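You operate a simulated robot arm through the tools that you are given. There is no shell and no other tool. Be economical: measure what you need, move in short steps, check, and stop when the job is done.

The job below is to be done with a simulated robot arm. You get a single attempt, and the scene is never put back.

Task
Press the red basket's coffee and set the basket on the small tray.
Fine: leave the slide out again and spill no coffee. Where these are worked on the way, their far stop is far enough and under half their travel is too little: press slide.

Only the result counts: the job must be done as asked and must still hold three seconds after the hand-in. Knocking over, shifting, dropping, spilling or breaking anything else fails it.

Robot
A 6-joint arm with a two-finger parallel gripper, fixed in place. Base frame: the origin is at the foot of the arm, x ahead of it, y to its left, z up; the work surface is at about z = 0. Lengths are in mm, angles in degrees, forces in N, time in s.
With the tool pointing down near the work surface it reaches from about 120 to 500 mm from the base axis. Its first joint turns from -72.0 to 72.0 degrees. Payload 0.65 kg.
The tool frame sits at the grasp point between the pads (the TCP): z along the fingers, y along the line on which they close. The tips reach 25 mm beyond it. The gripper opens to 76 mm. The fingers are 18 mm wide and 10 mm thick; the gripper's body (36 by 78 mm) begins 45 mm behind the TCP.
Orientation is told as [roll, pitch, yaw] about the base's x, y, z axes, in that order, counted from this pose: with the fingers straight down and closing along the base's y, the tool's x points along the base's -x, its y along +y and its z along -z.

Tools
- The arm moves only by the tool drive_tool. Its argument "rows" is a list of rows, each an object (a shift or turn left out is 0, a gripper value left out holds the last) with "gripper": the opening, from 0 (shut) to 1 (fully open); "dp": the shift along the base's x, y, z in mm, a list of three; "dr": the turn, a rotation vector about the base's x, y, z in degrees, a list of three. In form: [{"gripper": gripper, "dp": [tx, ty, tz], "dr": [ax, ay, az]}, ...]. A call has 1 to 8 rows; each row shifts and turns the commanded pose from where the row before left it. A row lasts 0.2 s, in which the tool goes at most 50 mm and 8.6 degrees; a call with a longer step from one row to the next is refused whole, and so is a gripper value outside its range. A pose out of reach is approached as far as the arm can. The call stops where the force on the tool passes 80 N (or 10 N more than at its start, if that is more) or the arm is blocked; 0.2 s more then pass. The fingers move at their own pace (about 108 mm/s each) and stop on an object; they squeeze with about 41 N. The grip force told is the motor's: it shows also when the fingers shut on nothing. Time passes only in rows, and 0.2 s behind the last, so rows that do not move let the fingers close. It gives the time, the measured TCP pose, the force on the tool (base axes), the opening and the grip force at its end, in the units of the frame above (readings bear some noise), with the torque about the TCP (base axes, N m) and any sound that the robot's microphone picked up, and new pictures: "pictures" is both (left out), scene, wrist or none.
- Cameras (640 x 400 px; columns grow to the right, rows downward): "scene" is fixed at [36.6, 253.3, 416.3]; the picture's right is [-0.93, -0.37, 0.00], its down [-0.17, 0.43, -0.88] and it looks along [0.33, -0.82, -0.47] (base axes); focal length 214 px, centre (320, 200). "wrist" rides on the gripper at [58, 11, -81] in the tool frame; the picture's right is [-0.18, 0.98, 0.00], its down [-0.75, -0.14, -0.64] and it looks along [-0.63, -0.12, 0.77] (tool axes); focal length 243 px, centre (320, 200). There is no depth. A picture from a camera that has moved, and an enlarged one, comes with that camera's place and axes in the base frame and with its lens.
- inspect(camera, box): a new picture of the part [left, top, right, bottom] of that camera's present view, enlarged. It takes no simulated time.
- job_done(): hands the job in; it is judged then, once.

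Go step by step. Nothing tells you positions but the pictures and the camera data: compare them with the known pose of the tool, close in by small moves and look again before you grip or let go. The budget is 120 turns and 200 pictures, counting those below and the enlarged ones. Unless the task says otherwise, let go and move clear before handing in, and close with one line.

The tools are called after ">>>" by a JSON object that holds its "fn" and its "kwargs". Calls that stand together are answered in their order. drive_tool: Moves the arm, as the interface text tells. Its arguments: {"type":"object","properties":{"rows":{"type":"array","items":{"type":"object","properties":{"gripper":{"type":"number"},"dp":{"type":"array","items":{"type":"number"}},"dr":{"type":"array","items":{"type":"number"}}}}},"pictures":{"type":"string","enum":["both","scene","wrist","none"]}},"required":["rows"]} The other tools are called the same way: inspect (camera, box) takes an enlarged picture of a part of a camera's view; job_done () hands the job in.

At the start:

```text
time: 0.0
tool_pos: [216.4, -170.2, 372.3]
tcp_rot: [0.0, 0.0, 0.0]
ft_force: [0.5, -0.3, -0.2]
torque: [0.0, 0.02, 0.0]
finger_gap: 75.9
gripper_force: 0.1
```

scene: 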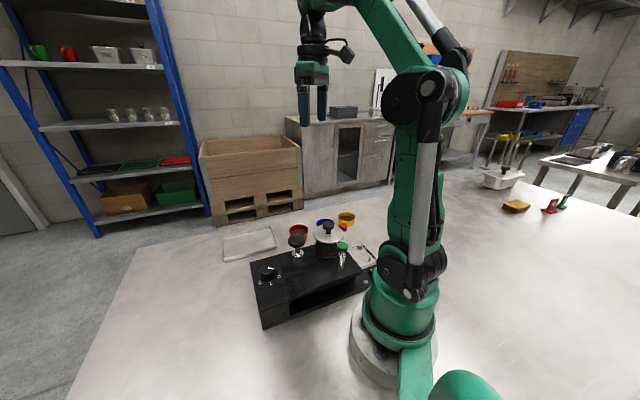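
wrist: 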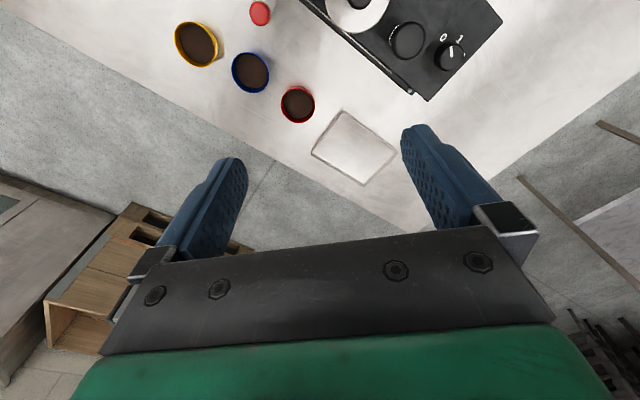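

I see three baskets with coffee (yellow, blue, red), a small tray, and a black station with items on it. I'll enlarge both views to understand the press.

>>> {"fn": "inspect", "kwargs": {"camera": "scene", "box": [210, 190, 400, 340]}}

>>> {"fn": "inspect", "kwargs": {"camera": "wrist", "box": [150, 0, 520, 200]}}

```text
2.67 times, centred on (305, 265) of scene
camera zoom: at [36.6, 253.3, 416.3], right [-0.93, -0.37, 0.0], down [-0.17, 0.43, -0.88], along [0.33, -0.82, -0.47], focal length 572 px, centre (360, 27)
```

zoom: 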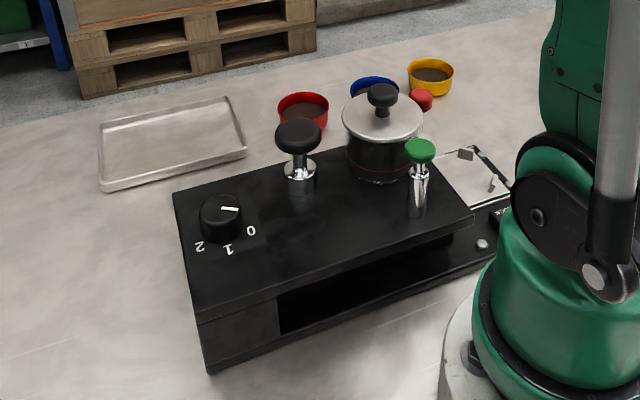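

```text
1.73 times, centred on (335, 100) of wrist
camera zoom: at [159.3, -160.5, 453.0], right [0.18, 0.98, 0.0], down [0.75, -0.14, 0.64], along [0.63, -0.12, -0.77], focal length 420 px, centre (294, 373)
```

zoom: 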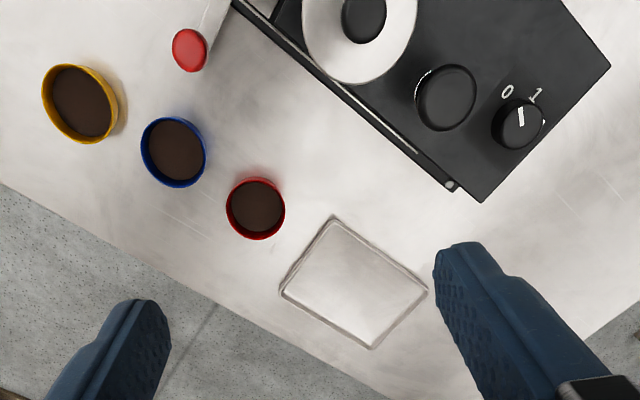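

The objects line up with my estimates (red basket ≈ (292,-225), tray ≈ (406,-135)). Next I tilt and move the wrist camera to look down at the station.

>>> {"fn": "drive_tool", "kwargs": {"rows": [{"dp": [8, 20, 0], "dr": [0, 8, 0]}, {"dp": [8, 20, 0], "dr": [0, 8, 0]}, {"dp": [8, 20, 0], "dr": [0, 8, 0]}, {"dp": [8, 20, 0], "dr": [0, 8, 0]}]}}

```text
time: 1.0
tool_pos: [242.2, -103.9, 372.5]
tcp_rot: [-0.5, 26.7, 0.0]
ft_force: [0.3, 0.2, 0.8]
torque: [0.03, -0.01, 0.0]
finger_gap: 76.2
gripper_force: 0.1
out of reach, approached as far as the arm can: row 4
camera wrist: at [227.9, -94.0, 470.5], right [0.16, 0.98, -0.09], down [0.96, -0.14, 0.23], along [0.22, -0.12, -0.97], focal length 243 px, centre (320, 200)
```

scene: 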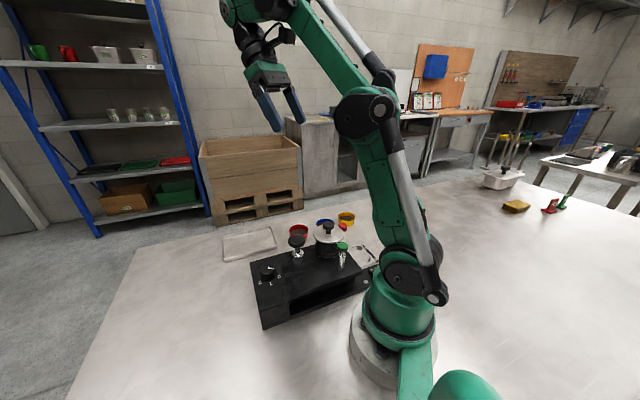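
wrist: 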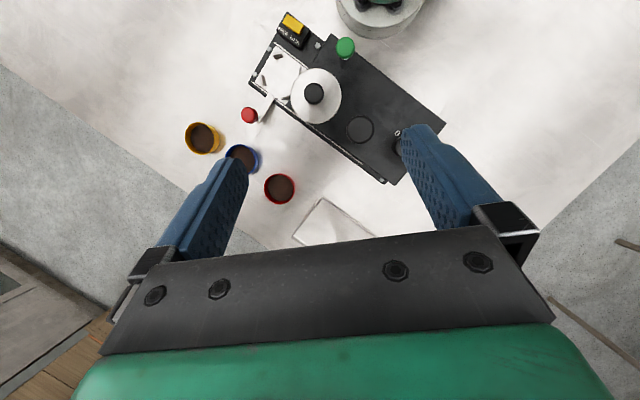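

>>> {"fn": "inspect", "kwargs": {"camera": "wrist", "box": [170, 0, 460, 180]}}

>>> {"fn": "inspect", "kwargs": {"camera": "wrist", "box": [230, 0, 360, 130]}}

>>> {"fn": "inspect", "kwargs": {"camera": "scene", "box": [280, 205, 390, 295]}}

```text
2.21 times, centred on (315, 90) of wrist
camera zoom: at [227.9, -94.0, 470.5], right [0.16, 0.98, -0.09], down [0.96, -0.14, 0.23], along [0.22, -0.12, -0.97], focal length 535 px, centre (331, 443)
```

zoom: 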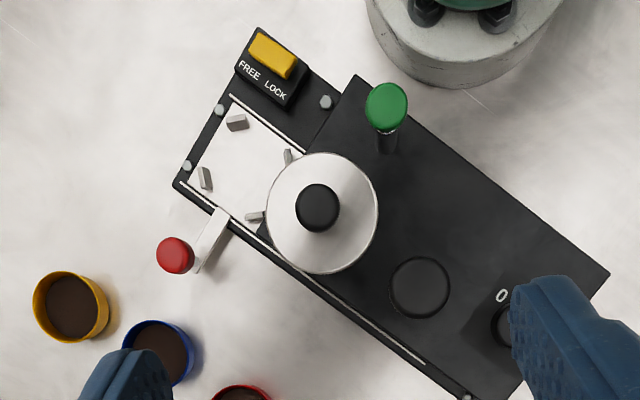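

```text
3.08 times, centred on (295, 65) of wrist
camera zoom: at [227.9, -94.0, 470.5], right [0.16, 0.98, -0.09], down [0.96, -0.14, 0.23], along [0.22, -0.12, -0.97], focal length 746 px, centre (397, 615)
```

zoom: 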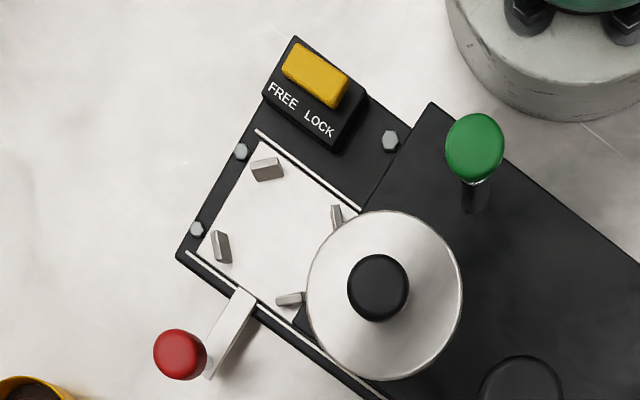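

```text
4.44 times, centred on (335, 250) of scene
camera zoom: at [36.6, 253.3, 416.3], right [-0.93, -0.37, 0.0], down [-0.17, 0.43, -0.88], along [0.33, -0.82, -0.47], focal length 953 px, centre (253, -22)
```

zoom: 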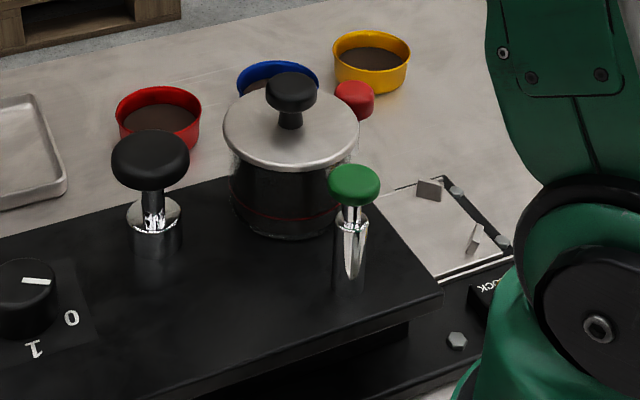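

The station has a slide (red handle, FREE/LOCK switch, four locating posts), currently out. I need a closer, lower view of the slide, tunnel and the plungers, so I'll come around to the slide's end.

>>> {"fn": "drive_tool", "kwargs": {"rows": [{"dp": [-16, -18, -10], "dr": [0, -7, 0]}, {"dp": [-16, -18, -10], "dr": [0, -7, 0]}, {"dp": [-16, -18, -10], "dr": [0, -7, 0]}, {"dp": [-16, -18, -10], "dr": [0, -7, 0]}, {"dp": [-16, -18, -20], "dr": [0, 0, 8]}, {"dp": [-16, -18, -20], "dr": [0, 0, 8]}, {"dp": [-16, -18, -20], "dr": [0, 0, 8]}, {"dp": [-16, -18, -20], "dr": [0, 0, 8]}]}}

```text
time: 2.8
tool_pos: [113.0, -250.4, 252.0]
tcp_rot: [-0.4, -1.3, 32.0]
ft_force: [-0.1, -0.4, 0.2]
torque: [0.0, 0.01, 0.01]
finger_gap: 75.7
gripper_force: 0.0
camera wrist: at [59.2, -272.8, 330.3], right [-0.37, 0.93, 0.0], down [0.7, 0.28, 0.66], along [0.62, 0.24, -0.75], focal length 243 px, centre (320, 200)
```

scene: 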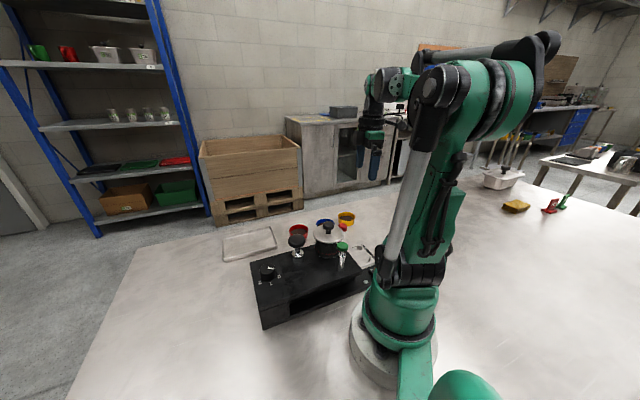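
wrist: 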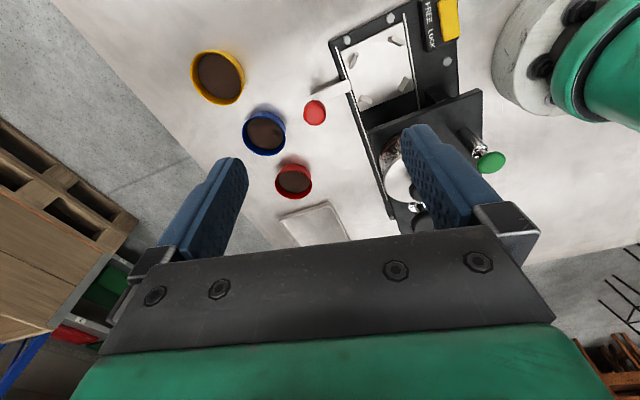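

>>> {"fn": "inspect", "kwargs": {"camera": "wrist", "box": [270, 0, 530, 230]}}

```text
1.74 times, centred on (400, 115) of wrist
camera zoom: at [59.2, -272.8, 330.3], right [-0.37, 0.93, 0.0], down [0.7, 0.28, 0.66], along [0.62, 0.24, -0.75], focal length 422 px, centre (181, 348)
```

zoom: 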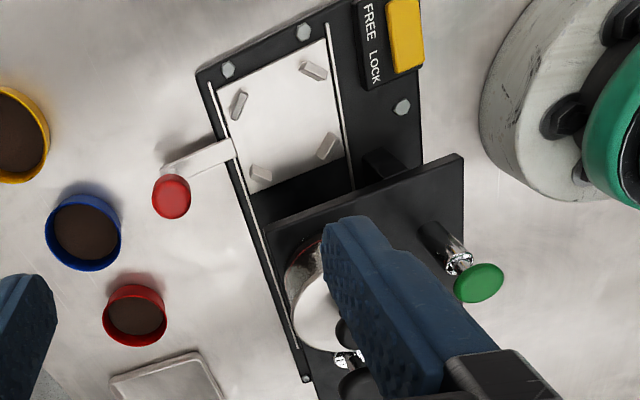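

I want a lower view into the tunnel from the slide end, so I yaw further and tip the camera up.

>>> {"fn": "drive_tool", "kwargs": {"rows": [{"dp": [-3, 3, -12], "dr": [0, 0, 8]}, {"dp": [-3, 3, -12], "dr": [0, 0, 8]}, {"dp": [-3, 3, -12], "dr": [0, 0, 8]}, {"dp": [-3, 3, -12], "dr": [5, -5, 0]}, {"dp": [-3, 3, -12], "dr": [5, -5, 0]}, {"dp": [-3, 3, -12], "dr": [5, -5, 0]}]}}

```text
time: 4.2
tool_pos: [143.1, -212.3, 178.7]
tcp_rot: [-4.7, -22.0, 56.9]
ft_force: [-0.6, 0.0, 0.4]
torque: [0.03, -0.02, 0.03]
finger_gap: 76.2
gripper_force: 0.2
out of reach, approached as far as the arm can: row 4, 5, 6
camera wrist: at [83.7, -274.8, 230.7], right [-0.71, 0.7, 0.0], down [0.32, 0.33, 0.89], along [0.63, 0.63, -0.46], focal length 243 px, centre (320, 200)
```

scene: 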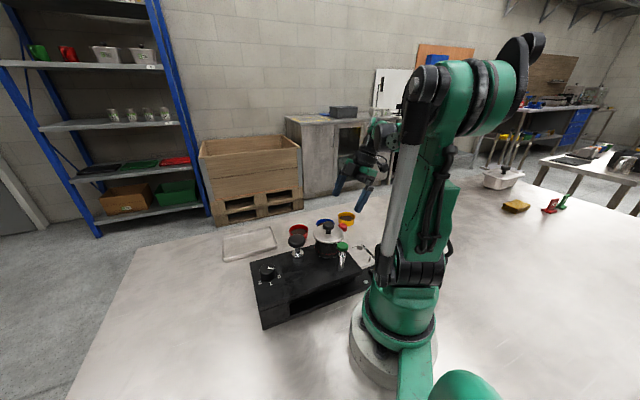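
wrist: 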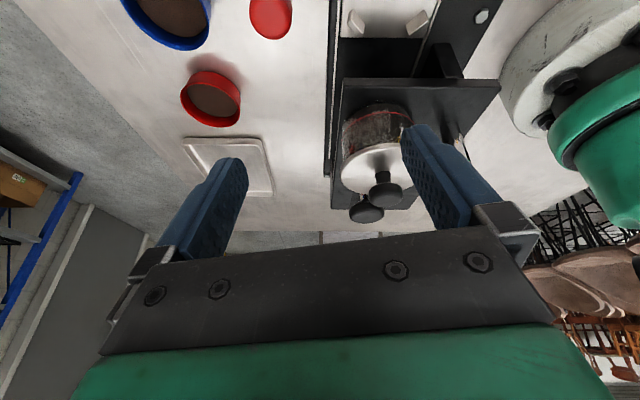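

>>> {"fn": "inspect", "kwargs": {"camera": "wrist", "box": [310, 0, 520, 230]}}

```text
1.74 times, centred on (415, 115) of wrist
camera zoom: at [83.7, -274.8, 230.7], right [-0.71, 0.7, 0.0], down [0.32, 0.33, 0.89], along [0.63, 0.63, -0.46], focal length 422 px, centre (155, 348)
```

zoom: 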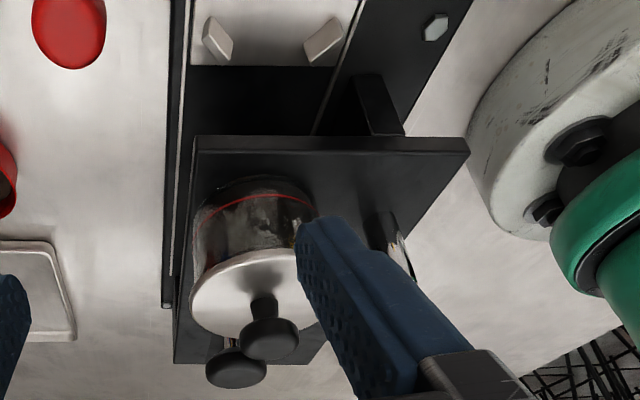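

The station is a bridge: roof plate over the slide lane, with plungers and a pot on top. Now I go back upright, above the slide, to read the lock switch and see the posts.

>>> {"fn": "drive_tool", "kwargs": {"rows": [{"dp": [-3, 6, 30], "dr": [-5, 5, 0]}, {"dp": [-3, 6, 30], "dr": [-5, 5, 0]}, {"dp": [-3, 6, 20], "dr": [-5, 5, 0]}, {"dp": [-3, 6, 10], "dr": [0, 0, -6]}, {"dp": [0, 6, 0], "dr": [0, 0, -6]}], "pictures": "wrist"}}

```text
time: 5.4
tool_pos: [130.4, -183.2, 269.3]
tcp_rot: [-0.3, -1.2, 43.9]
ft_force: [0.1, -0.1, -0.2]
torque: [0.06, 0.03, 0.02]
finger_gap: 76.0
gripper_force: 0.1
camera wrist: at [80.5, -218.0, 350.0], right [-0.55, 0.84, 0.0], down [0.63, 0.41, 0.66], along [0.55, 0.36, -0.75], focal length 243 px, centre (320, 200)
```

wrist: 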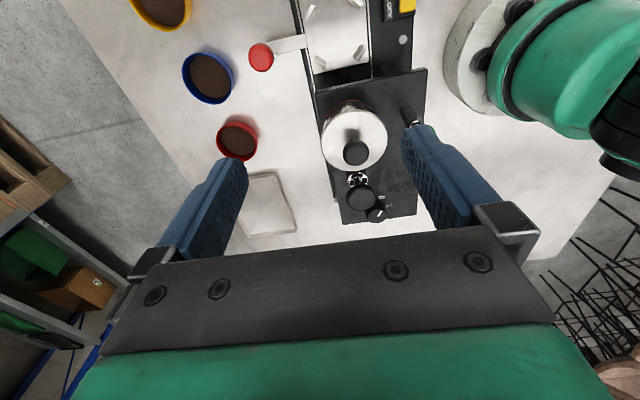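

>>> {"fn": "drive_tool", "kwargs": {"rows": [{"dp": [-8, 0, 0], "dr": [-3.8, 5.8, 0]}, {"dp": [-8, 0, 0], "dr": [-3.8, 5.8, 0]}, {"dp": [-8, 0, 0], "dr": [-3.8, 5.8, 0]}], "pictures": "wrist"}}

>>> {"fn": "inspect", "kwargs": {"camera": "wrist", "box": [200, 0, 440, 150]}}

```text
time: 6.2
tool_pos: [106.8, -184.9, 269.7]
tcp_rot: [3.7, 19.2, 44.6]
ft_force: [-0.1, 0.0, -0.3]
torque: [0.0, 0.0, 0.01]
finger_gap: 76.3
gripper_force: 0.2
camera wrist: at [83.4, -201.6, 366.0], right [-0.55, 0.84, 0.0], down [0.78, 0.52, 0.35], along [0.29, 0.19, -0.94], focal length 243 px, centre (320, 200)
```

wrist: 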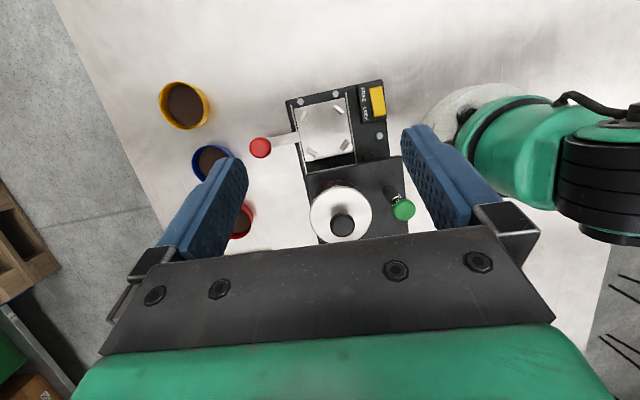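

```text
2.67 times, centred on (320, 75) of wrist
camera zoom: at [83.4, -201.6, 366.0], right [-0.55, 0.84, 0.0], down [0.78, 0.52, 0.35], along [0.29, 0.19, -0.94], focal length 647 px, centre (320, 533)
```

zoom: 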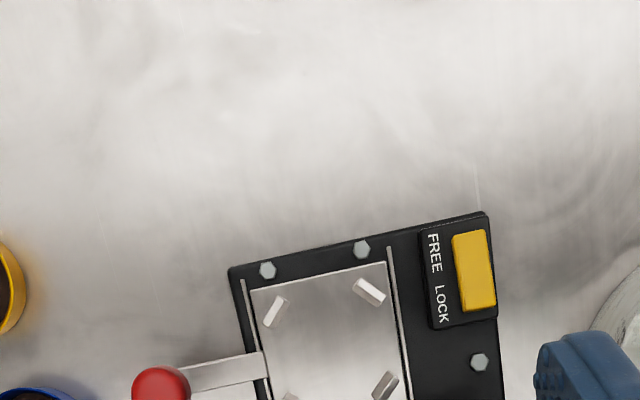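

>>> {"fn": "inspect", "kwargs": {"camera": "wrist", "box": [240, 70, 400, 170]}}

>>> {"fn": "inspect", "kwargs": {"camera": "wrist", "box": [345, 75, 395, 130]}}

```text
4.00 times, centred on (320, 120) of wrist
camera zoom: at [83.4, -201.6, 366.0], right [-0.55, 0.84, 0.0], down [0.78, 0.52, 0.35], along [0.29, 0.19, -0.94], focal length 970 px, centre (320, 520)
```

zoom: 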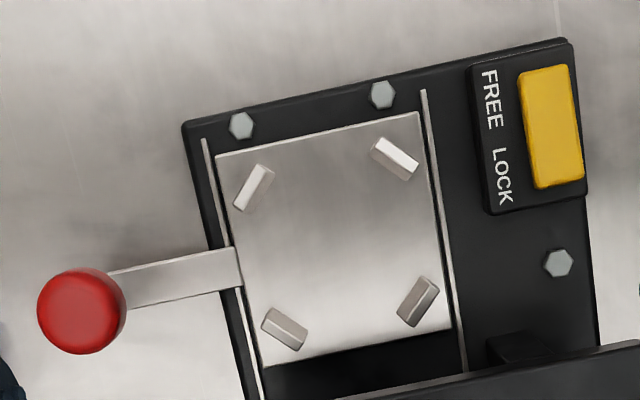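

```text
7.27 times, centred on (370, 102) of wrist
camera zoom: at [83.4, -201.6, 366.0], right [-0.55, 0.84, 0.0], down [0.78, 0.52, 0.35], along [0.29, 0.19, -0.94], focal length 1764 px, centre (-44, 909)
```

zoom: 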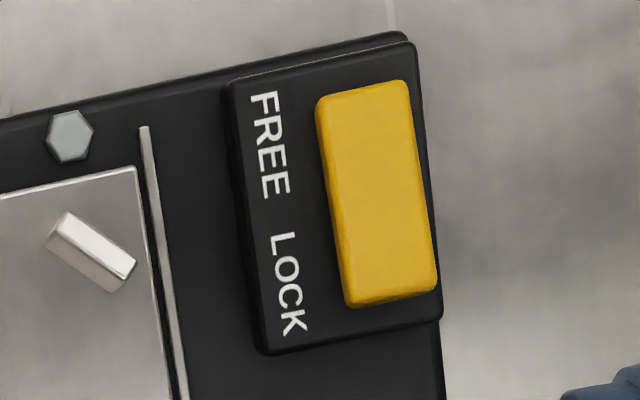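

The yellow rocker's tilt is ambiguous from straight above; I'll view it from another direction.

>>> {"fn": "drive_tool", "kwargs": {"rows": [{"dp": [-2, -2, -10], "dr": [3.8, -5.8, 0]}, {"dp": [0, -2, -10], "dr": [3.8, -5.8, 0]}, {"dp": [0, -2, -10], "dr": [3.8, -5.8, 0]}, {"dp": [0, -2, -10], "dr": [0, 0, 8]}, {"dp": [0, -2, -10], "dr": [0, 0, 8]}, {"dp": [0, -2, -10], "dr": [0, 0, 8]}, {"dp": [0, -2, -10], "dr": [0, 0, 8]}], "pictures": "wrist"}}

```text
time: 7.8
tool_pos: [104.8, -198.8, 199.5]
tcp_rot: [-0.4, -1.2, 76.1]
ft_force: [-0.9, 0.0, -0.4]
torque: [-0.01, -0.02, 0.0]
finger_gap: 76.2
gripper_force: 0.1
camera wrist: at [81.1, -255.3, 279.4], right [-0.91, 0.41, 0.0], down [0.31, 0.68, 0.66], along [0.28, 0.6, -0.75], focal length 243 px, centre (320, 200)
```

wrist: 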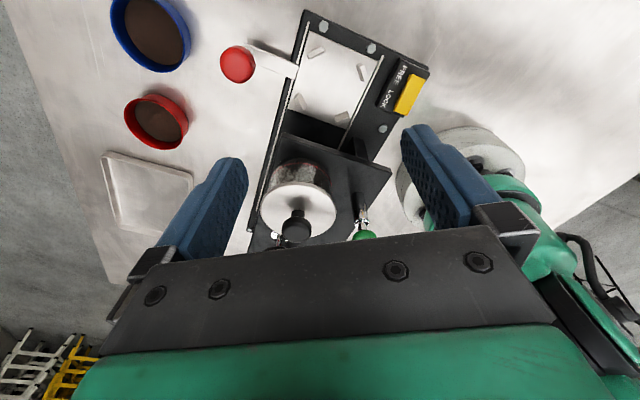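

>>> {"fn": "inspect", "kwargs": {"camera": "wrist", "box": [365, 50, 445, 125]}}

>>> {"fn": "inspect", "kwargs": {"camera": "wrist", "box": [200, 0, 440, 250]}}

```text
5.33 times, centred on (405, 88) of wrist
camera zoom: at [81.1, -255.3, 279.4], right [-0.91, 0.41, 0.0], down [0.31, 0.68, 0.66], along [0.28, 0.6, -0.75], focal length 1294 px, centre (-133, 800)
```

zoom: 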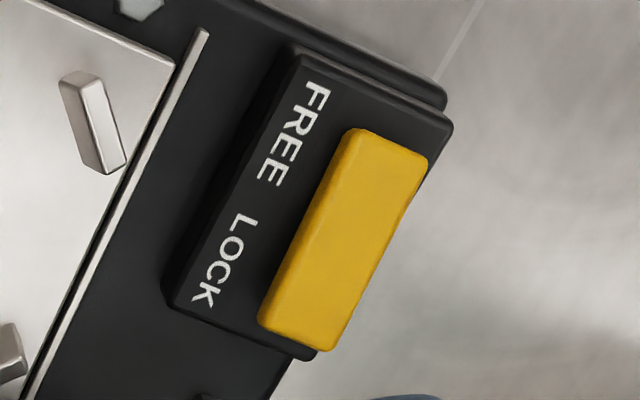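

```text
1.60 times, centred on (320, 125) of wrist
camera zoom: at [81.1, -255.3, 279.4], right [-0.91, 0.41, 0.0], down [0.31, 0.68, 0.66], along [0.28, 0.6, -0.75], focal length 388 px, centre (320, 320)
```

zoom: 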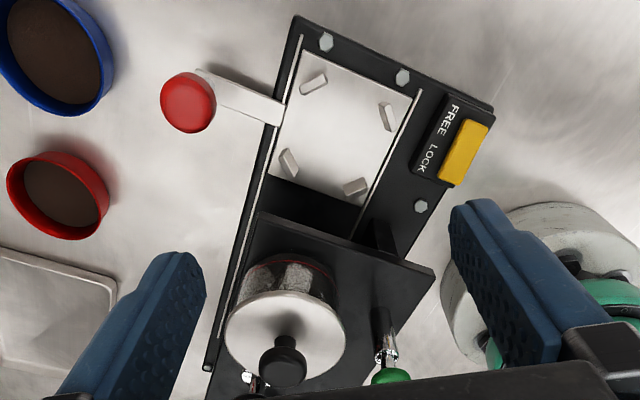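

The LOCK end of the rocker is the raised one, so the slide is FREE. Next I move above the red basket with the yaw (≈44°) that also suits the slide posts.

>>> {"fn": "drive_tool", "kwargs": {"rows": [{"dp": [22.5, -3.6, 0], "dr": [0, 0, -4]}, {"dp": [22.5, -3.6, -4], "dr": [0, 0, -4]}, {"dp": [22.5, -3.6, -8], "dr": [0, 0, -4]}, {"dp": [22.5, -3.6, -8], "dr": [0, 0, -4]}, {"dp": [22.5, -3.6, -8], "dr": [0, 0, -4]}, {"dp": [22.5, -3.6, -8], "dr": [0, 0, -4]}, {"dp": [22.5, -3.6, -8], "dr": [0, 0, -4]}, {"dp": [22.5, -3.6, -6], "dr": [0, 1.2, -4]}], "pictures": "both"}}

```text
time: 9.6
tool_pos: [284.5, -227.1, 148.9]
tcp_rot: [0.6, -0.3, 43.9]
ft_force: [-0.1, 0.5, 1.1]
torque: [0.03, 0.0, 0.01]
finger_gap: 75.9
gripper_force: 0.1
camera wrist: at [236.3, -261.8, 228.8], right [-0.55, 0.84, 0.01], down [0.64, 0.41, 0.65], along [0.54, 0.36, -0.76], focal length 243 px, centre (320, 200)
```

scene: 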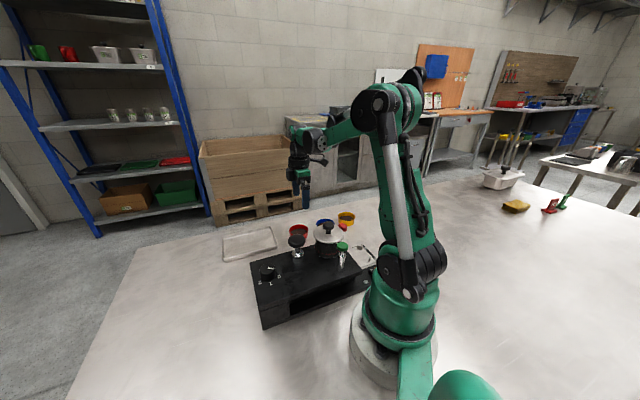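
wrist: 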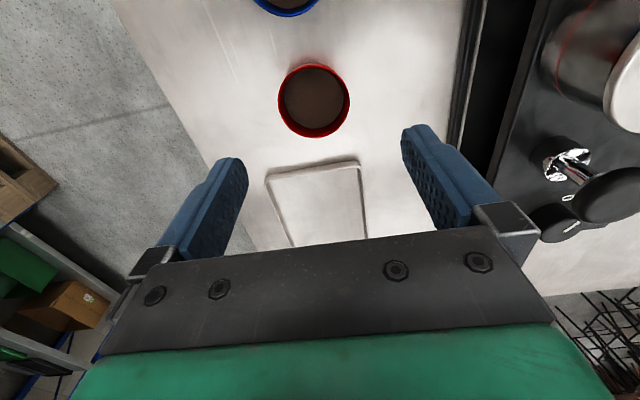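

Red basket's rim centre is about 6 mm ahead of the TCP. I shift there, and descend to just above the rim for a fresh look.

>>> {"fn": "drive_tool", "kwargs": {"rows": [{"dp": [2, -1, -23]}, {"dp": [2, 0, -23]}, {"dp": [1, 0, -23]}], "pictures": "wrist"}}

>>> {"fn": "inspect", "kwargs": {"camera": "wrist", "box": [220, 0, 440, 200]}}

>>> {"fn": "inspect", "kwargs": {"camera": "scene", "box": [260, 160, 370, 260]}}

```text
time: 10.4
tool_pos: [289.9, -227.8, 79.4]
tcp_rot: [0.4, -0.4, 44.0]
ft_force: [0.9, 0.9, 0.4]
torque: [0.01, 0.0, 0.01]
finger_gap: 75.9
gripper_force: 0.0
camera wrist: at [241.5, -262.5, 159.9], right [-0.55, 0.84, 0.01], down [0.64, 0.41, 0.65], along [0.54, 0.36, -0.76], focal length 243 px, centre (320, 200)
```

wrist: 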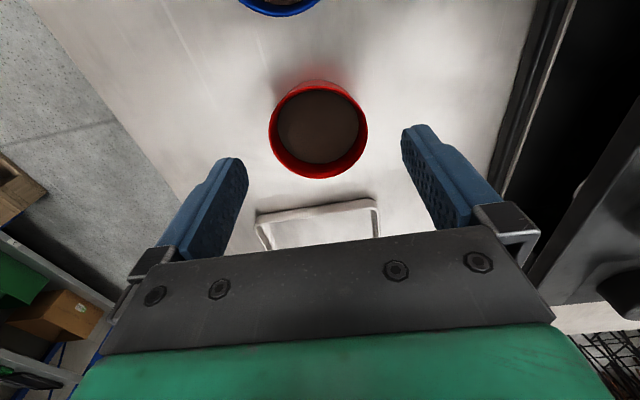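

```text
2.00 times, centred on (330, 100) of wrist
camera zoom: at [241.5, -262.5, 159.9], right [-0.55, 0.84, 0.01], down [0.64, 0.41, 0.65], along [0.54, 0.36, -0.76], focal length 485 px, centre (300, 400)
```

zoom: 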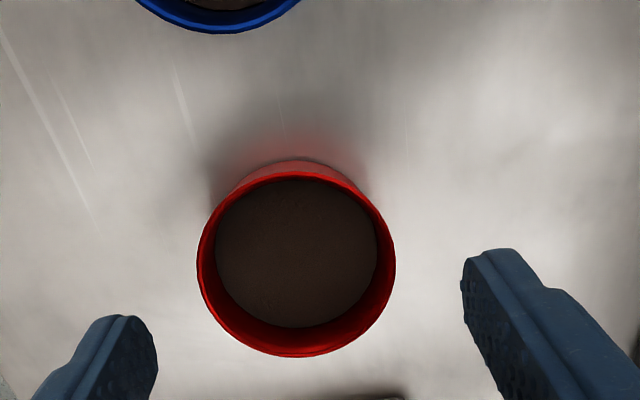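

```text
4.00 times, centred on (315, 210) of scene
camera zoom: at [36.6, 253.3, 416.3], right [-0.93, -0.37, 0.0], down [-0.17, 0.43, -0.88], along [0.33, -0.82, -0.47], focal length 858 px, centre (340, 160)
```

zoom: 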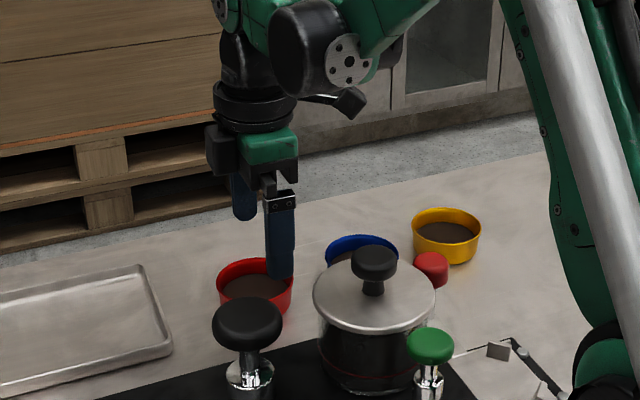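

Basket: rim diameter ≈56 mm, height ≈31 mm, well centred. I descend to TCP z≈36 and grip.

>>> {"fn": "drive_tool", "kwargs": {"rows": [{"dp": [0, -1, -15]}, {"dp": [0, 0, -15]}, {"dp": [0, 0, -13.5]}, {"gripper": 0.6}, {"gripper": 0.6}, {"gripper": 0.6}], "pictures": "both"}}

```text
time: 11.8
tool_pos: [289.3, -228.6, 37.3]
tcp_rot: [0.5, -0.5, 44.1]
ft_force: [0.2, 0.7, 2.5]
torque: [0.06, 0.02, 0.0]
finger_gap: 58.0
gripper_force: 41.3
camera wrist: at [241.2, -263.3, 117.9], right [-0.55, 0.83, 0.01], down [0.64, 0.41, 0.65], along [0.54, 0.36, -0.76], focal length 243 px, centre (320, 200)
```

scene: 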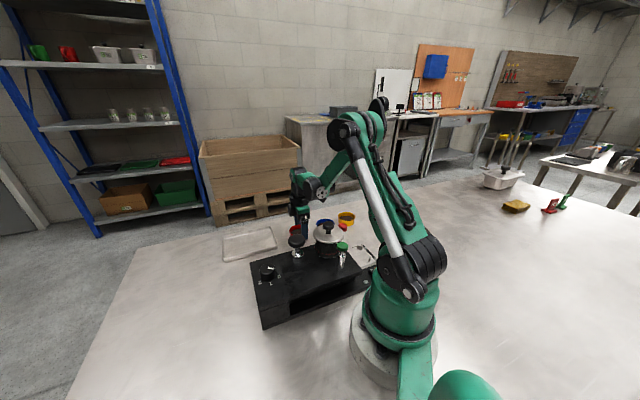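
wrist: 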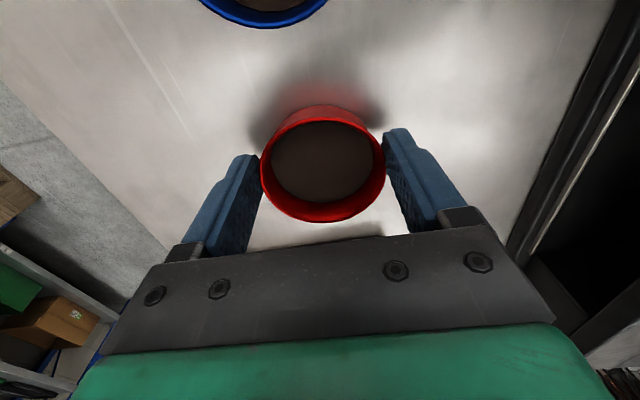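

Gripped (58 mm). Lift straight up and carry level above the slide centre at ≈(104,-182).

>>> {"fn": "drive_tool", "kwargs": {"rows": [{"dp": [0, 0, 10]}, {"dp": [0, 0, 25]}, {"dp": [0, 0, 30]}, {"dp": [0, 0, 30]}, {"dp": [0, 0, 18]}], "pictures": "none"}}

>>> {"fn": "drive_tool", "kwargs": {"rows": [{"dp": [-15, 4, 0]}, {"dp": [-25, 6, 0]}, {"dp": [-28, 7, 0]}, {"dp": [-28, 7, 0]}, {"dp": [-28, 7, 0]}, {"dp": [-28, 7, 0]}, {"dp": [-20, 5, 0], "dr": [0, 0, 0.5]}, {"dp": [-13, 3, 0], "dr": [0, 0, 0.5]}], "pictures": "both"}}

```text
time: 13.0
tool_pos: [287.4, -230.5, 150.1]
tcp_rot: [0.4, -0.5, 44.0]
ft_force: [0.6, -0.7, 0.2]
torque: [0.0, 0.01, 0.02]
finger_gap: 58.1
gripper_force: 40.7
```

```text
time: 14.8
tool_pos: [104.4, -180.6, 150.1]
tcp_rot: [0.4, -0.6, 45.0]
ft_force: [-0.5, 0.2, -0.6]
torque: [0.0, 0.01, -0.01]
finger_gap: 58.5
gripper_force: 40.9
camera wrist: at [57.0, -216.6, 230.5], right [-0.57, 0.82, 0.01], down [0.63, 0.43, 0.65], along [0.53, 0.37, -0.76], focal length 243 px, centre (320, 200)
```

scene: 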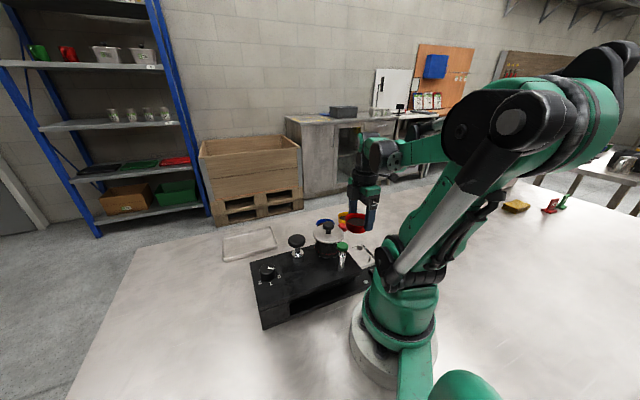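
wrist: 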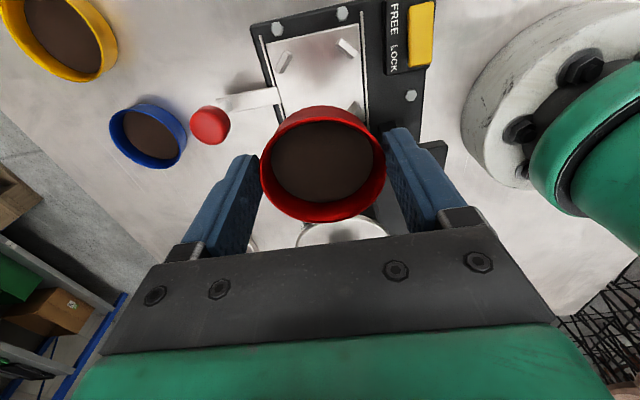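

The view shows the posts nearly centred under the basket. I lower and look again.

>>> {"fn": "drive_tool", "kwargs": {"rows": [{"dp": [-1, 0, -15]}, {"dp": [-1, 0, -20]}, {"dp": [0, 0, -20]}], "pictures": "none"}}

>>> {"fn": "inspect", "kwargs": {"camera": "wrist", "box": [200, 0, 440, 230]}}

>>> {"fn": "inspect", "kwargs": {"camera": "scene", "box": [300, 190, 400, 280]}}

```text
time: 15.6
tool_pos: [102.2, -183.5, 96.9]
tcp_rot: [0.5, -0.5, 45.0]
ft_force: [0.3, 0.7, -0.6]
torque: [0.01, -0.02, -0.01]
finger_gap: 58.2
gripper_force: 40.6
```

```text
1.74 times, centred on (320, 115) of wrist
camera zoom: at [53.8, -217.6, 177.2], right [-0.56, 0.83, 0.01], down [0.63, 0.42, 0.65], along [0.53, 0.37, -0.76], focal length 422 px, centre (320, 348)
```

zoom: 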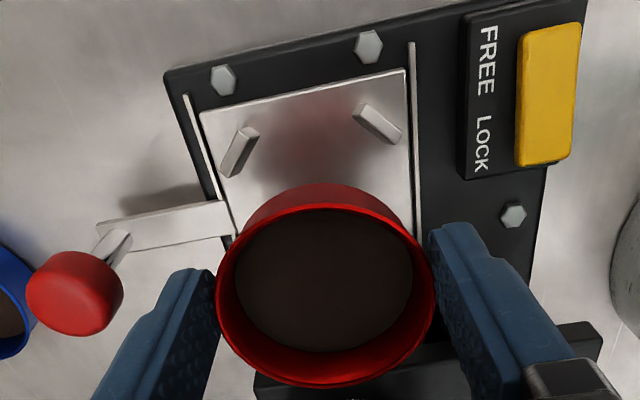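

```text
4.44 times, centred on (350, 235) of scene
camera zoom: at [36.6, 253.3, 416.3], right [-0.93, -0.37, 0.0], down [-0.17, 0.43, -0.88], along [0.33, -0.82, -0.47], focal length 953 px, centre (187, 44)
```

zoom: 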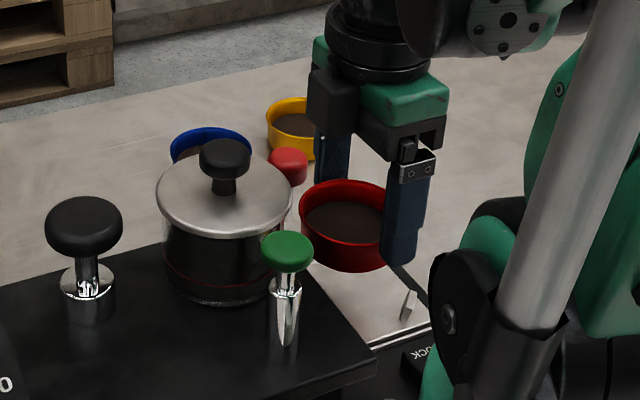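

I correct by about +2 mm in x and y, and lower to just above the posts.

>>> {"fn": "drive_tool", "kwargs": {"rows": [{"dp": [2, 2, -12]}, {"dp": [0, 0, -12]}, {"dp": [0, 0, -8]}], "pictures": "none"}}

>>> {"fn": "inspect", "kwargs": {"camera": "wrist", "box": [200, 0, 440, 230]}}

>>> {"fn": "inspect", "kwargs": {"camera": "scene", "box": [320, 205, 390, 275]}}

```text
time: 16.4
tool_pos: [105.2, -180.3, 64.5]
tcp_rot: [0.5, -0.4, 45.0]
ft_force: [-3.0, 0.3, 3.4]
torque: [-0.01, -0.02, 0.01]
finger_gap: 58.5
gripper_force: 41.4
```

```text
1.74 times, centred on (320, 115) of wrist
camera zoom: at [57.2, -215.8, 144.1], right [-0.56, 0.83, 0.01], down [0.63, 0.42, 0.65], along [0.53, 0.37, -0.76], focal length 422 px, centre (320, 348)
```

zoom: 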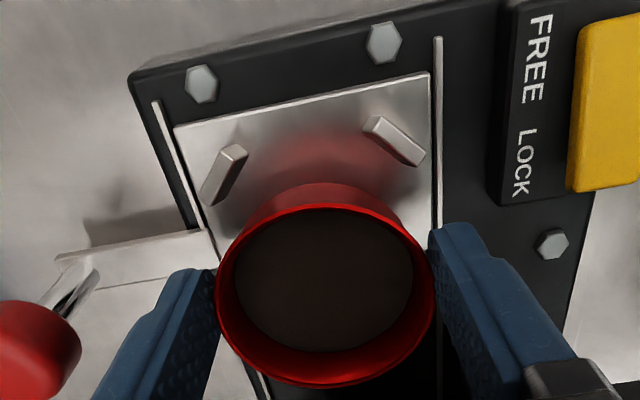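

```text
5.71 times, centred on (355, 240) of scene
camera zoom: at [36.6, 253.3, 416.3], right [-0.93, -0.37, 0.0], down [-0.17, 0.43, -0.88], along [0.33, -0.82, -0.47], focal length 1226 px, centre (120, -29)
```

zoom: 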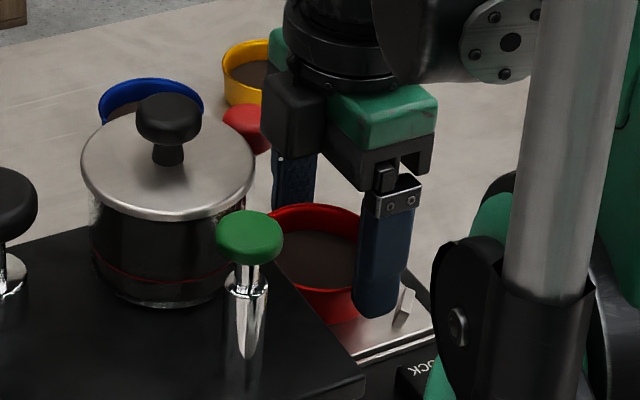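

Aligned within ~1–2 mm. I nudge +1 mm and lower until contact.

>>> {"fn": "drive_tool", "kwargs": {"rows": [{"dp": [0.7, 0.7, -5]}, {"dp": [0, 0, -4]}, {"dp": [0, 0, -4]}], "pictures": "none"}}

>>> {"fn": "inspect", "kwargs": {"camera": "wrist", "box": [200, 0, 440, 230]}}

>>> {"fn": "inspect", "kwargs": {"camera": "scene", "box": [320, 205, 390, 275]}}

```text
time: 17.2
tool_pos: [105.2, -180.6, 50.9]
tcp_rot: [0.3, -0.5, 44.9]
ft_force: [4.9, -3.7, 20.8]
torque: [0.24, 0.14, -0.02]
finger_gap: 58.0
gripper_force: 40.9
```

```text
1.74 times, centred on (320, 115) of wrist
camera zoom: at [57.6, -215.6, 131.1], right [-0.56, 0.83, 0.01], down [0.63, 0.43, 0.65], along [0.53, 0.37, -0.76], focal length 422 px, centre (320, 348)
```

zoom: 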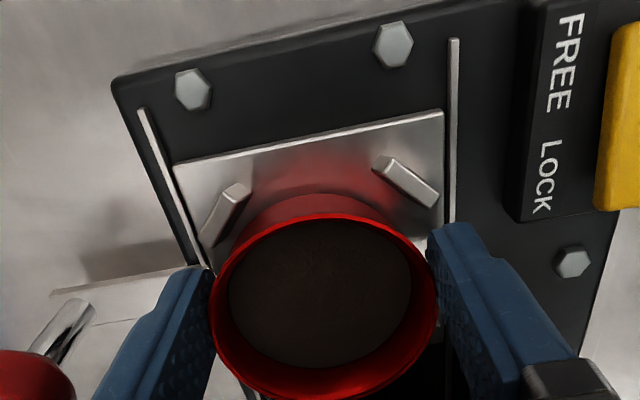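

```text
5.71 times, centred on (355, 240) of scene
camera zoom: at [36.6, 253.3, 416.3], right [-0.93, -0.37, 0.0], down [-0.17, 0.43, -0.88], along [0.33, -0.82, -0.47], focal length 1226 px, centre (120, -29)
```

zoom: 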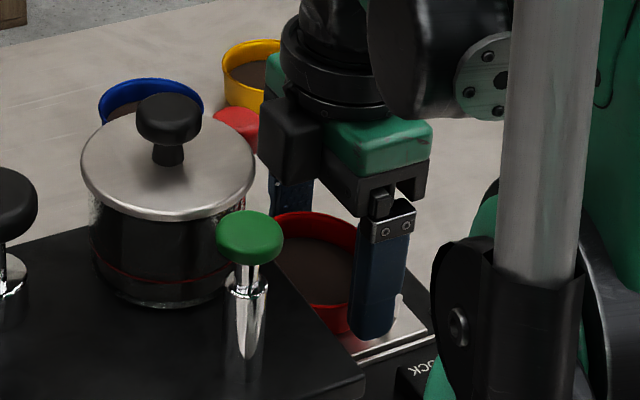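

Contact at z≈51, and the slide has moved a little inward (so it is free), probably self-aligning to the basket. I check the seating closely before letting go.

>>> {"fn": "inspect", "kwargs": {"camera": "wrist", "box": [250, 70, 390, 160]}}

>>> {"fn": "inspect", "kwargs": {"camera": "scene", "box": [362, 238, 400, 268]}}

```text
4.44 times, centred on (320, 115) of wrist
camera zoom: at [57.6, -215.6, 131.1], right [-0.56, 0.83, 0.01], down [0.63, 0.43, 0.65], along [0.53, 0.37, -0.76], focal length 1078 px, centre (320, 578)
```

zoom: 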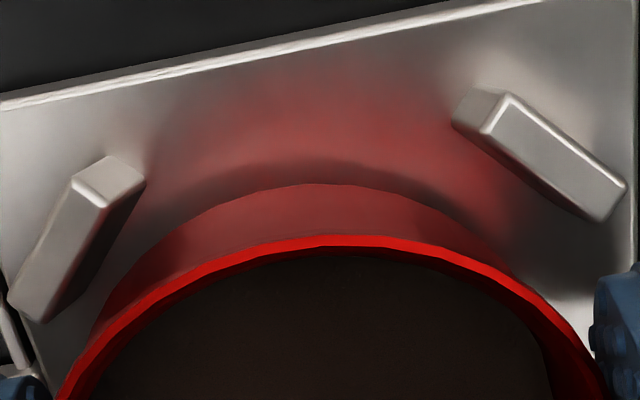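

```text
13.33 times, centred on (381, 253) of scene
camera zoom: at [36.6, 253.3, 416.3], right [-0.93, -0.37, 0.0], down [-0.17, 0.43, -0.88], along [0.33, -0.82, -0.47], focal length 2860 px, centre (-493, -507)
```

zoom: 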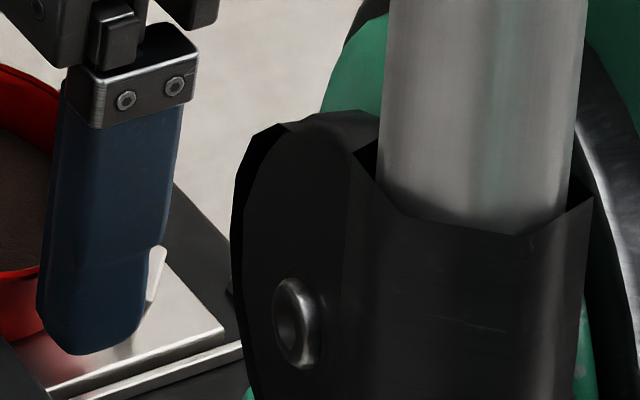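

The basket is inside the posts with small clearance and appears to rest on the plate (top z≈17–19). I relax the grip slightly and look.

>>> {"fn": "drive_tool", "kwargs": {"rows": [{"dp": [0, 0, 1], "gripper": 0.8}, {"gripper": 0.84}, {"gripper": 0.9}], "pictures": "none"}}

>>> {"fn": "inspect", "kwargs": {"camera": "wrist", "box": [200, 0, 440, 230]}}

```text
time: 18.0
tool_pos: [105.5, -181.4, 51.3]
tcp_rot: [0.4, -0.5, 45.1]
ft_force: [0.3, -0.2, -0.5]
torque: [-0.02, 0.0, -0.02]
finger_gap: 68.5
gripper_force: 0.1
```

```text
1.74 times, centred on (320, 115) of wrist
camera zoom: at [57.9, -215.3, 132.0], right [-0.56, 0.83, 0.01], down [0.63, 0.42, 0.65], along [0.53, 0.37, -0.76], focal length 422 px, centre (320, 348)
```

zoom: 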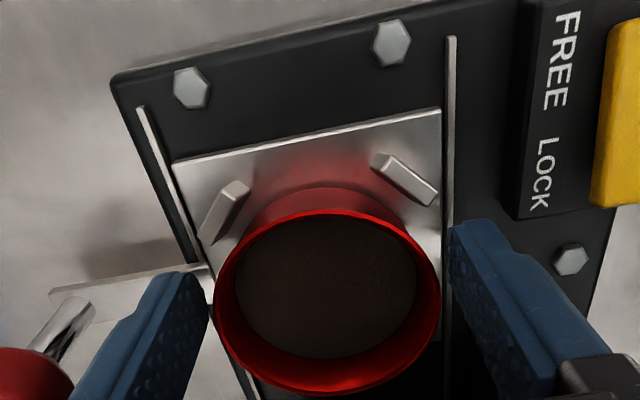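

It stays level on the slide. I raise straight up and look at the result.

>>> {"fn": "drive_tool", "kwargs": {"rows": [{"dp": [0, 0, 15]}, {"dp": [0, 0, 25]}, {"dp": [0, 0, 40]}, {"dp": [0, 0, 40]}], "pictures": "wrist"}}

>>> {"fn": "inspect", "kwargs": {"camera": "wrist", "box": [200, 0, 440, 200]}}

>>> {"fn": "inspect", "kwargs": {"camera": "scene", "box": [280, 195, 400, 305]}}

```text
time: 19.0
tool_pos: [103.4, -180.9, 171.0]
tcp_rot: [0.4, -0.5, 45.0]
ft_force: [0.1, 0.4, 0.1]
torque: [-0.01, -0.01, 0.01]
finger_gap: 68.5
gripper_force: 0.1
camera wrist: at [56.3, -216.1, 251.1], right [-0.56, 0.83, 0.01], down [0.63, 0.42, 0.65], along [0.53, 0.37, -0.76], focal length 243 px, centre (320, 200)
```

wrist: 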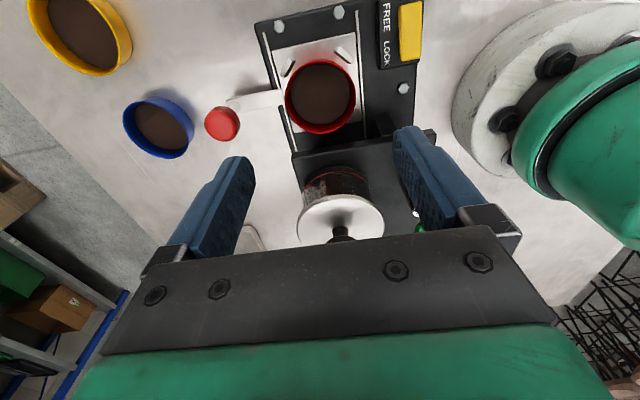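

```text
2.00 times, centred on (320, 100) of wrist
camera zoom: at [56.3, -216.1, 251.1], right [-0.56, 0.83, 0.01], down [0.63, 0.42, 0.65], along [0.53, 0.37, -0.76], focal length 485 px, centre (320, 400)
```

zoom: 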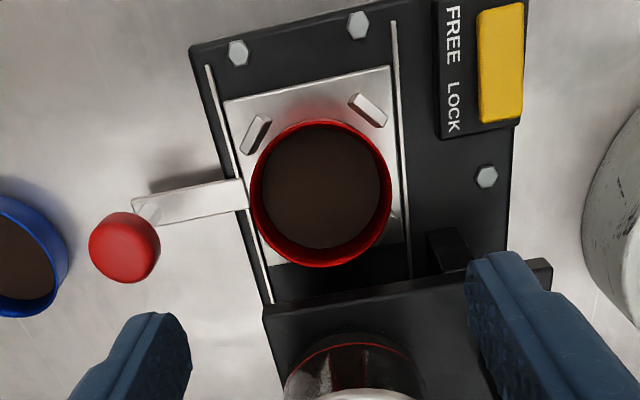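

```text
3.64 times, centred on (340, 250) of scene
camera zoom: at [36.6, 253.3, 416.3], right [-0.93, -0.37, 0.0], down [-0.17, 0.43, -0.88], along [0.33, -0.82, -0.47], focal length 780 px, centre (247, 18)
```

zoom: 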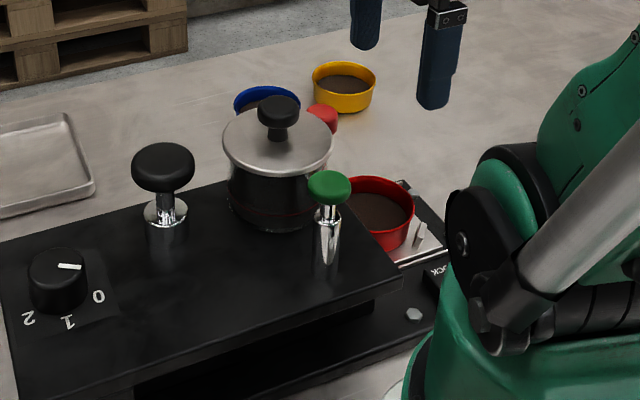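

The basket sits level between the posts. Rails run at ≈44.5°. Next I go above the red handle knob (≈(166,-235), top z≈66).

>>> {"fn": "drive_tool", "kwargs": {"rows": [{"dp": [16, -14, 0], "gripper": 0.7}, {"dp": [16, -14, -10]}, {"dp": [16, -14, -20]}, {"dp": [15, -13, -25]}], "pictures": "wrist"}}

>>> {"fn": "inspect", "kwargs": {"camera": "wrist", "box": [200, 0, 440, 200]}}

```text
time: 20.0
tool_pos: [166.3, -236.3, 113.5]
tcp_rot: [0.4, -0.5, 45.1]
ft_force: [-0.1, -0.7, 0.2]
torque: [-0.01, -0.01, 0.03]
finger_gap: 53.0
gripper_force: 0.1
camera wrist: at [119.7, -271.0, 194.8], right [-0.56, 0.83, 0.01], down [0.63, 0.42, 0.65], along [0.53, 0.37, -0.76], focal length 243 px, centre (320, 200)
```

wrist: 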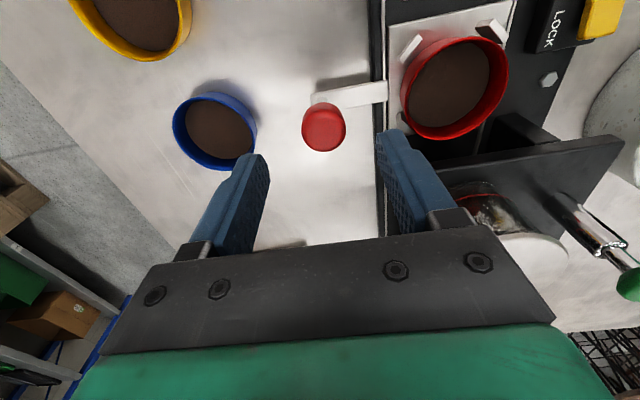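

```text
2.00 times, centred on (320, 100) of wrist
camera zoom: at [119.7, -271.0, 194.8], right [-0.56, 0.83, 0.01], down [0.63, 0.42, 0.65], along [0.53, 0.37, -0.76], focal length 485 px, centre (320, 400)
```

zoom: 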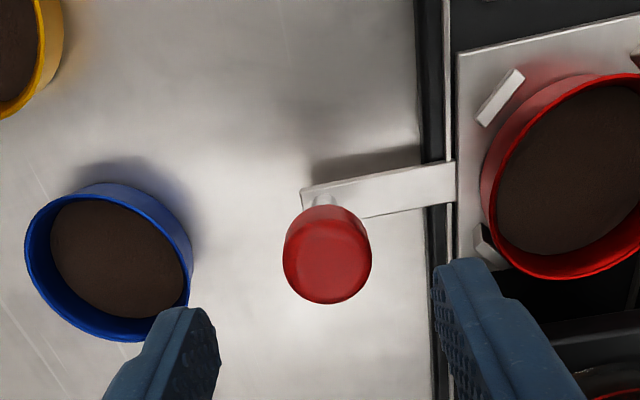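

The knob is centred between the fingers. I descend to it and grip.

>>> {"fn": "drive_tool", "kwargs": {"rows": [{"dp": [-0.7, 0, -16]}, {"dp": [-0.7, 0.3, -17]}, {"dp": [0, 0, -17]}, {"gripper": 0.2}, {"gripper": 0.2}, {"gripper": 0.2}], "pictures": "wrist"}}

>>> {"fn": "inspect", "kwargs": {"camera": "scene", "box": [270, 180, 400, 305]}}

```text
time: 21.4
tool_pos: [165.9, -232.9, 64.9]
tcp_rot: [0.7, -0.5, 45.0]
ft_force: [-19.2, 19.7, -19.5]
torque: [0.06, 0.27, 0.03]
finger_gap: 25.3
gripper_force: 40.6
camera wrist: at [118.3, -269.6, 145.6], right [-0.56, 0.83, 0.01], down [0.63, 0.42, 0.65], along [0.53, 0.37, -0.76], focal length 243 px, centre (320, 200)
```

wrist: 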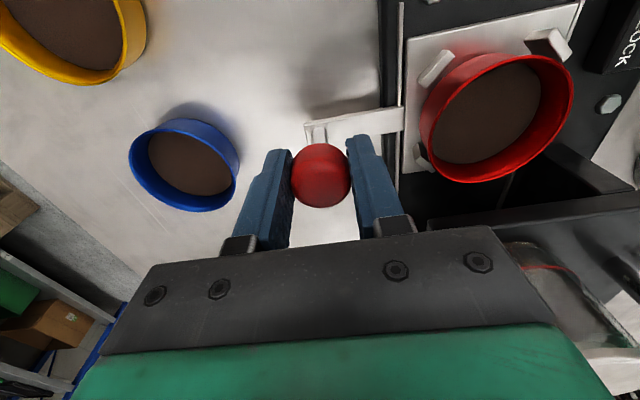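

```text
3.20 times, centred on (335, 242) of scene
camera zoom: at [36.7, 253.3, 416.4], right [-0.93, -0.37, 0.0], down [-0.17, 0.43, -0.88], along [0.33, -0.82, -0.47], focal length 686 px, centre (272, 64)
```

zoom: 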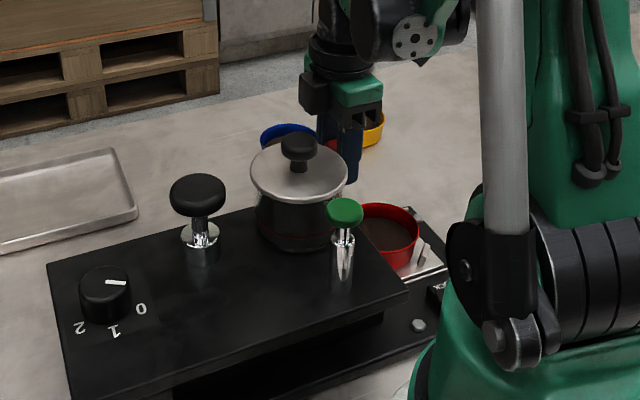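

Gripped, with a small side load. I relieve it, then start pushing the slide in along (0.713, 0.701).

>>> {"fn": "drive_tool", "kwargs": {"rows": [{"dp": [-0.8, 0.8, -0.7]}, {"dp": [5, 4.9, 0]}, {"dp": [8, 7.9, 0]}, {"dp": [8, 7.9, 0]}], "pictures": "wrist"}}

>>> {"fn": "inspect", "kwargs": {"camera": "scene", "box": [270, 180, 400, 305]}}

```text
time: 22.4
tool_pos: [186.1, -213.0, 66.4]
tcp_rot: [0.4, -0.5, 44.9]
ft_force: [-13.8, 10.5, -24.8]
torque: [0.34, -0.13, 0.06]
finger_gap: 25.4
gripper_force: 40.8
camera wrist: at [138.8, -248.7, 147.1], right [-0.56, 0.83, 0.01], down [0.63, 0.42, 0.65], along [0.53, 0.37, -0.76], focal length 243 px, centre (320, 200)
```

wrist: 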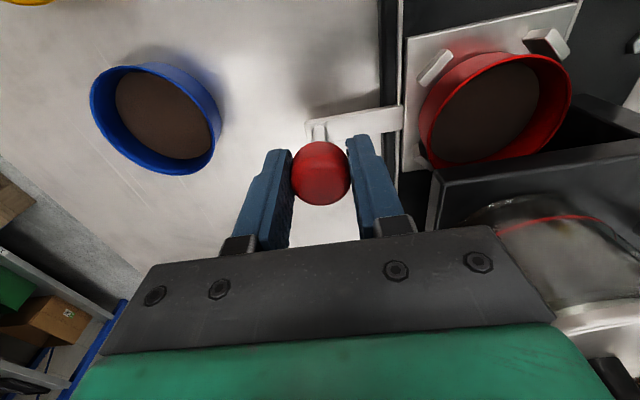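

```text
3.20 times, centred on (335, 242) of scene
camera zoom: at [36.7, 253.3, 416.4], right [-0.93, -0.37, 0.0], down [-0.17, 0.43, -0.88], along [0.33, -0.82, -0.47], focal length 686 px, centre (272, 64)
```

zoom: 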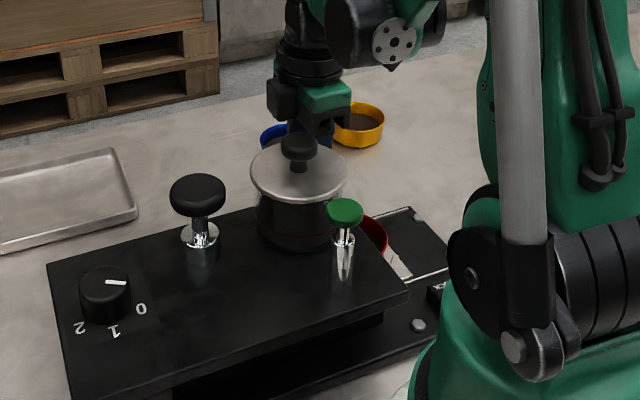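

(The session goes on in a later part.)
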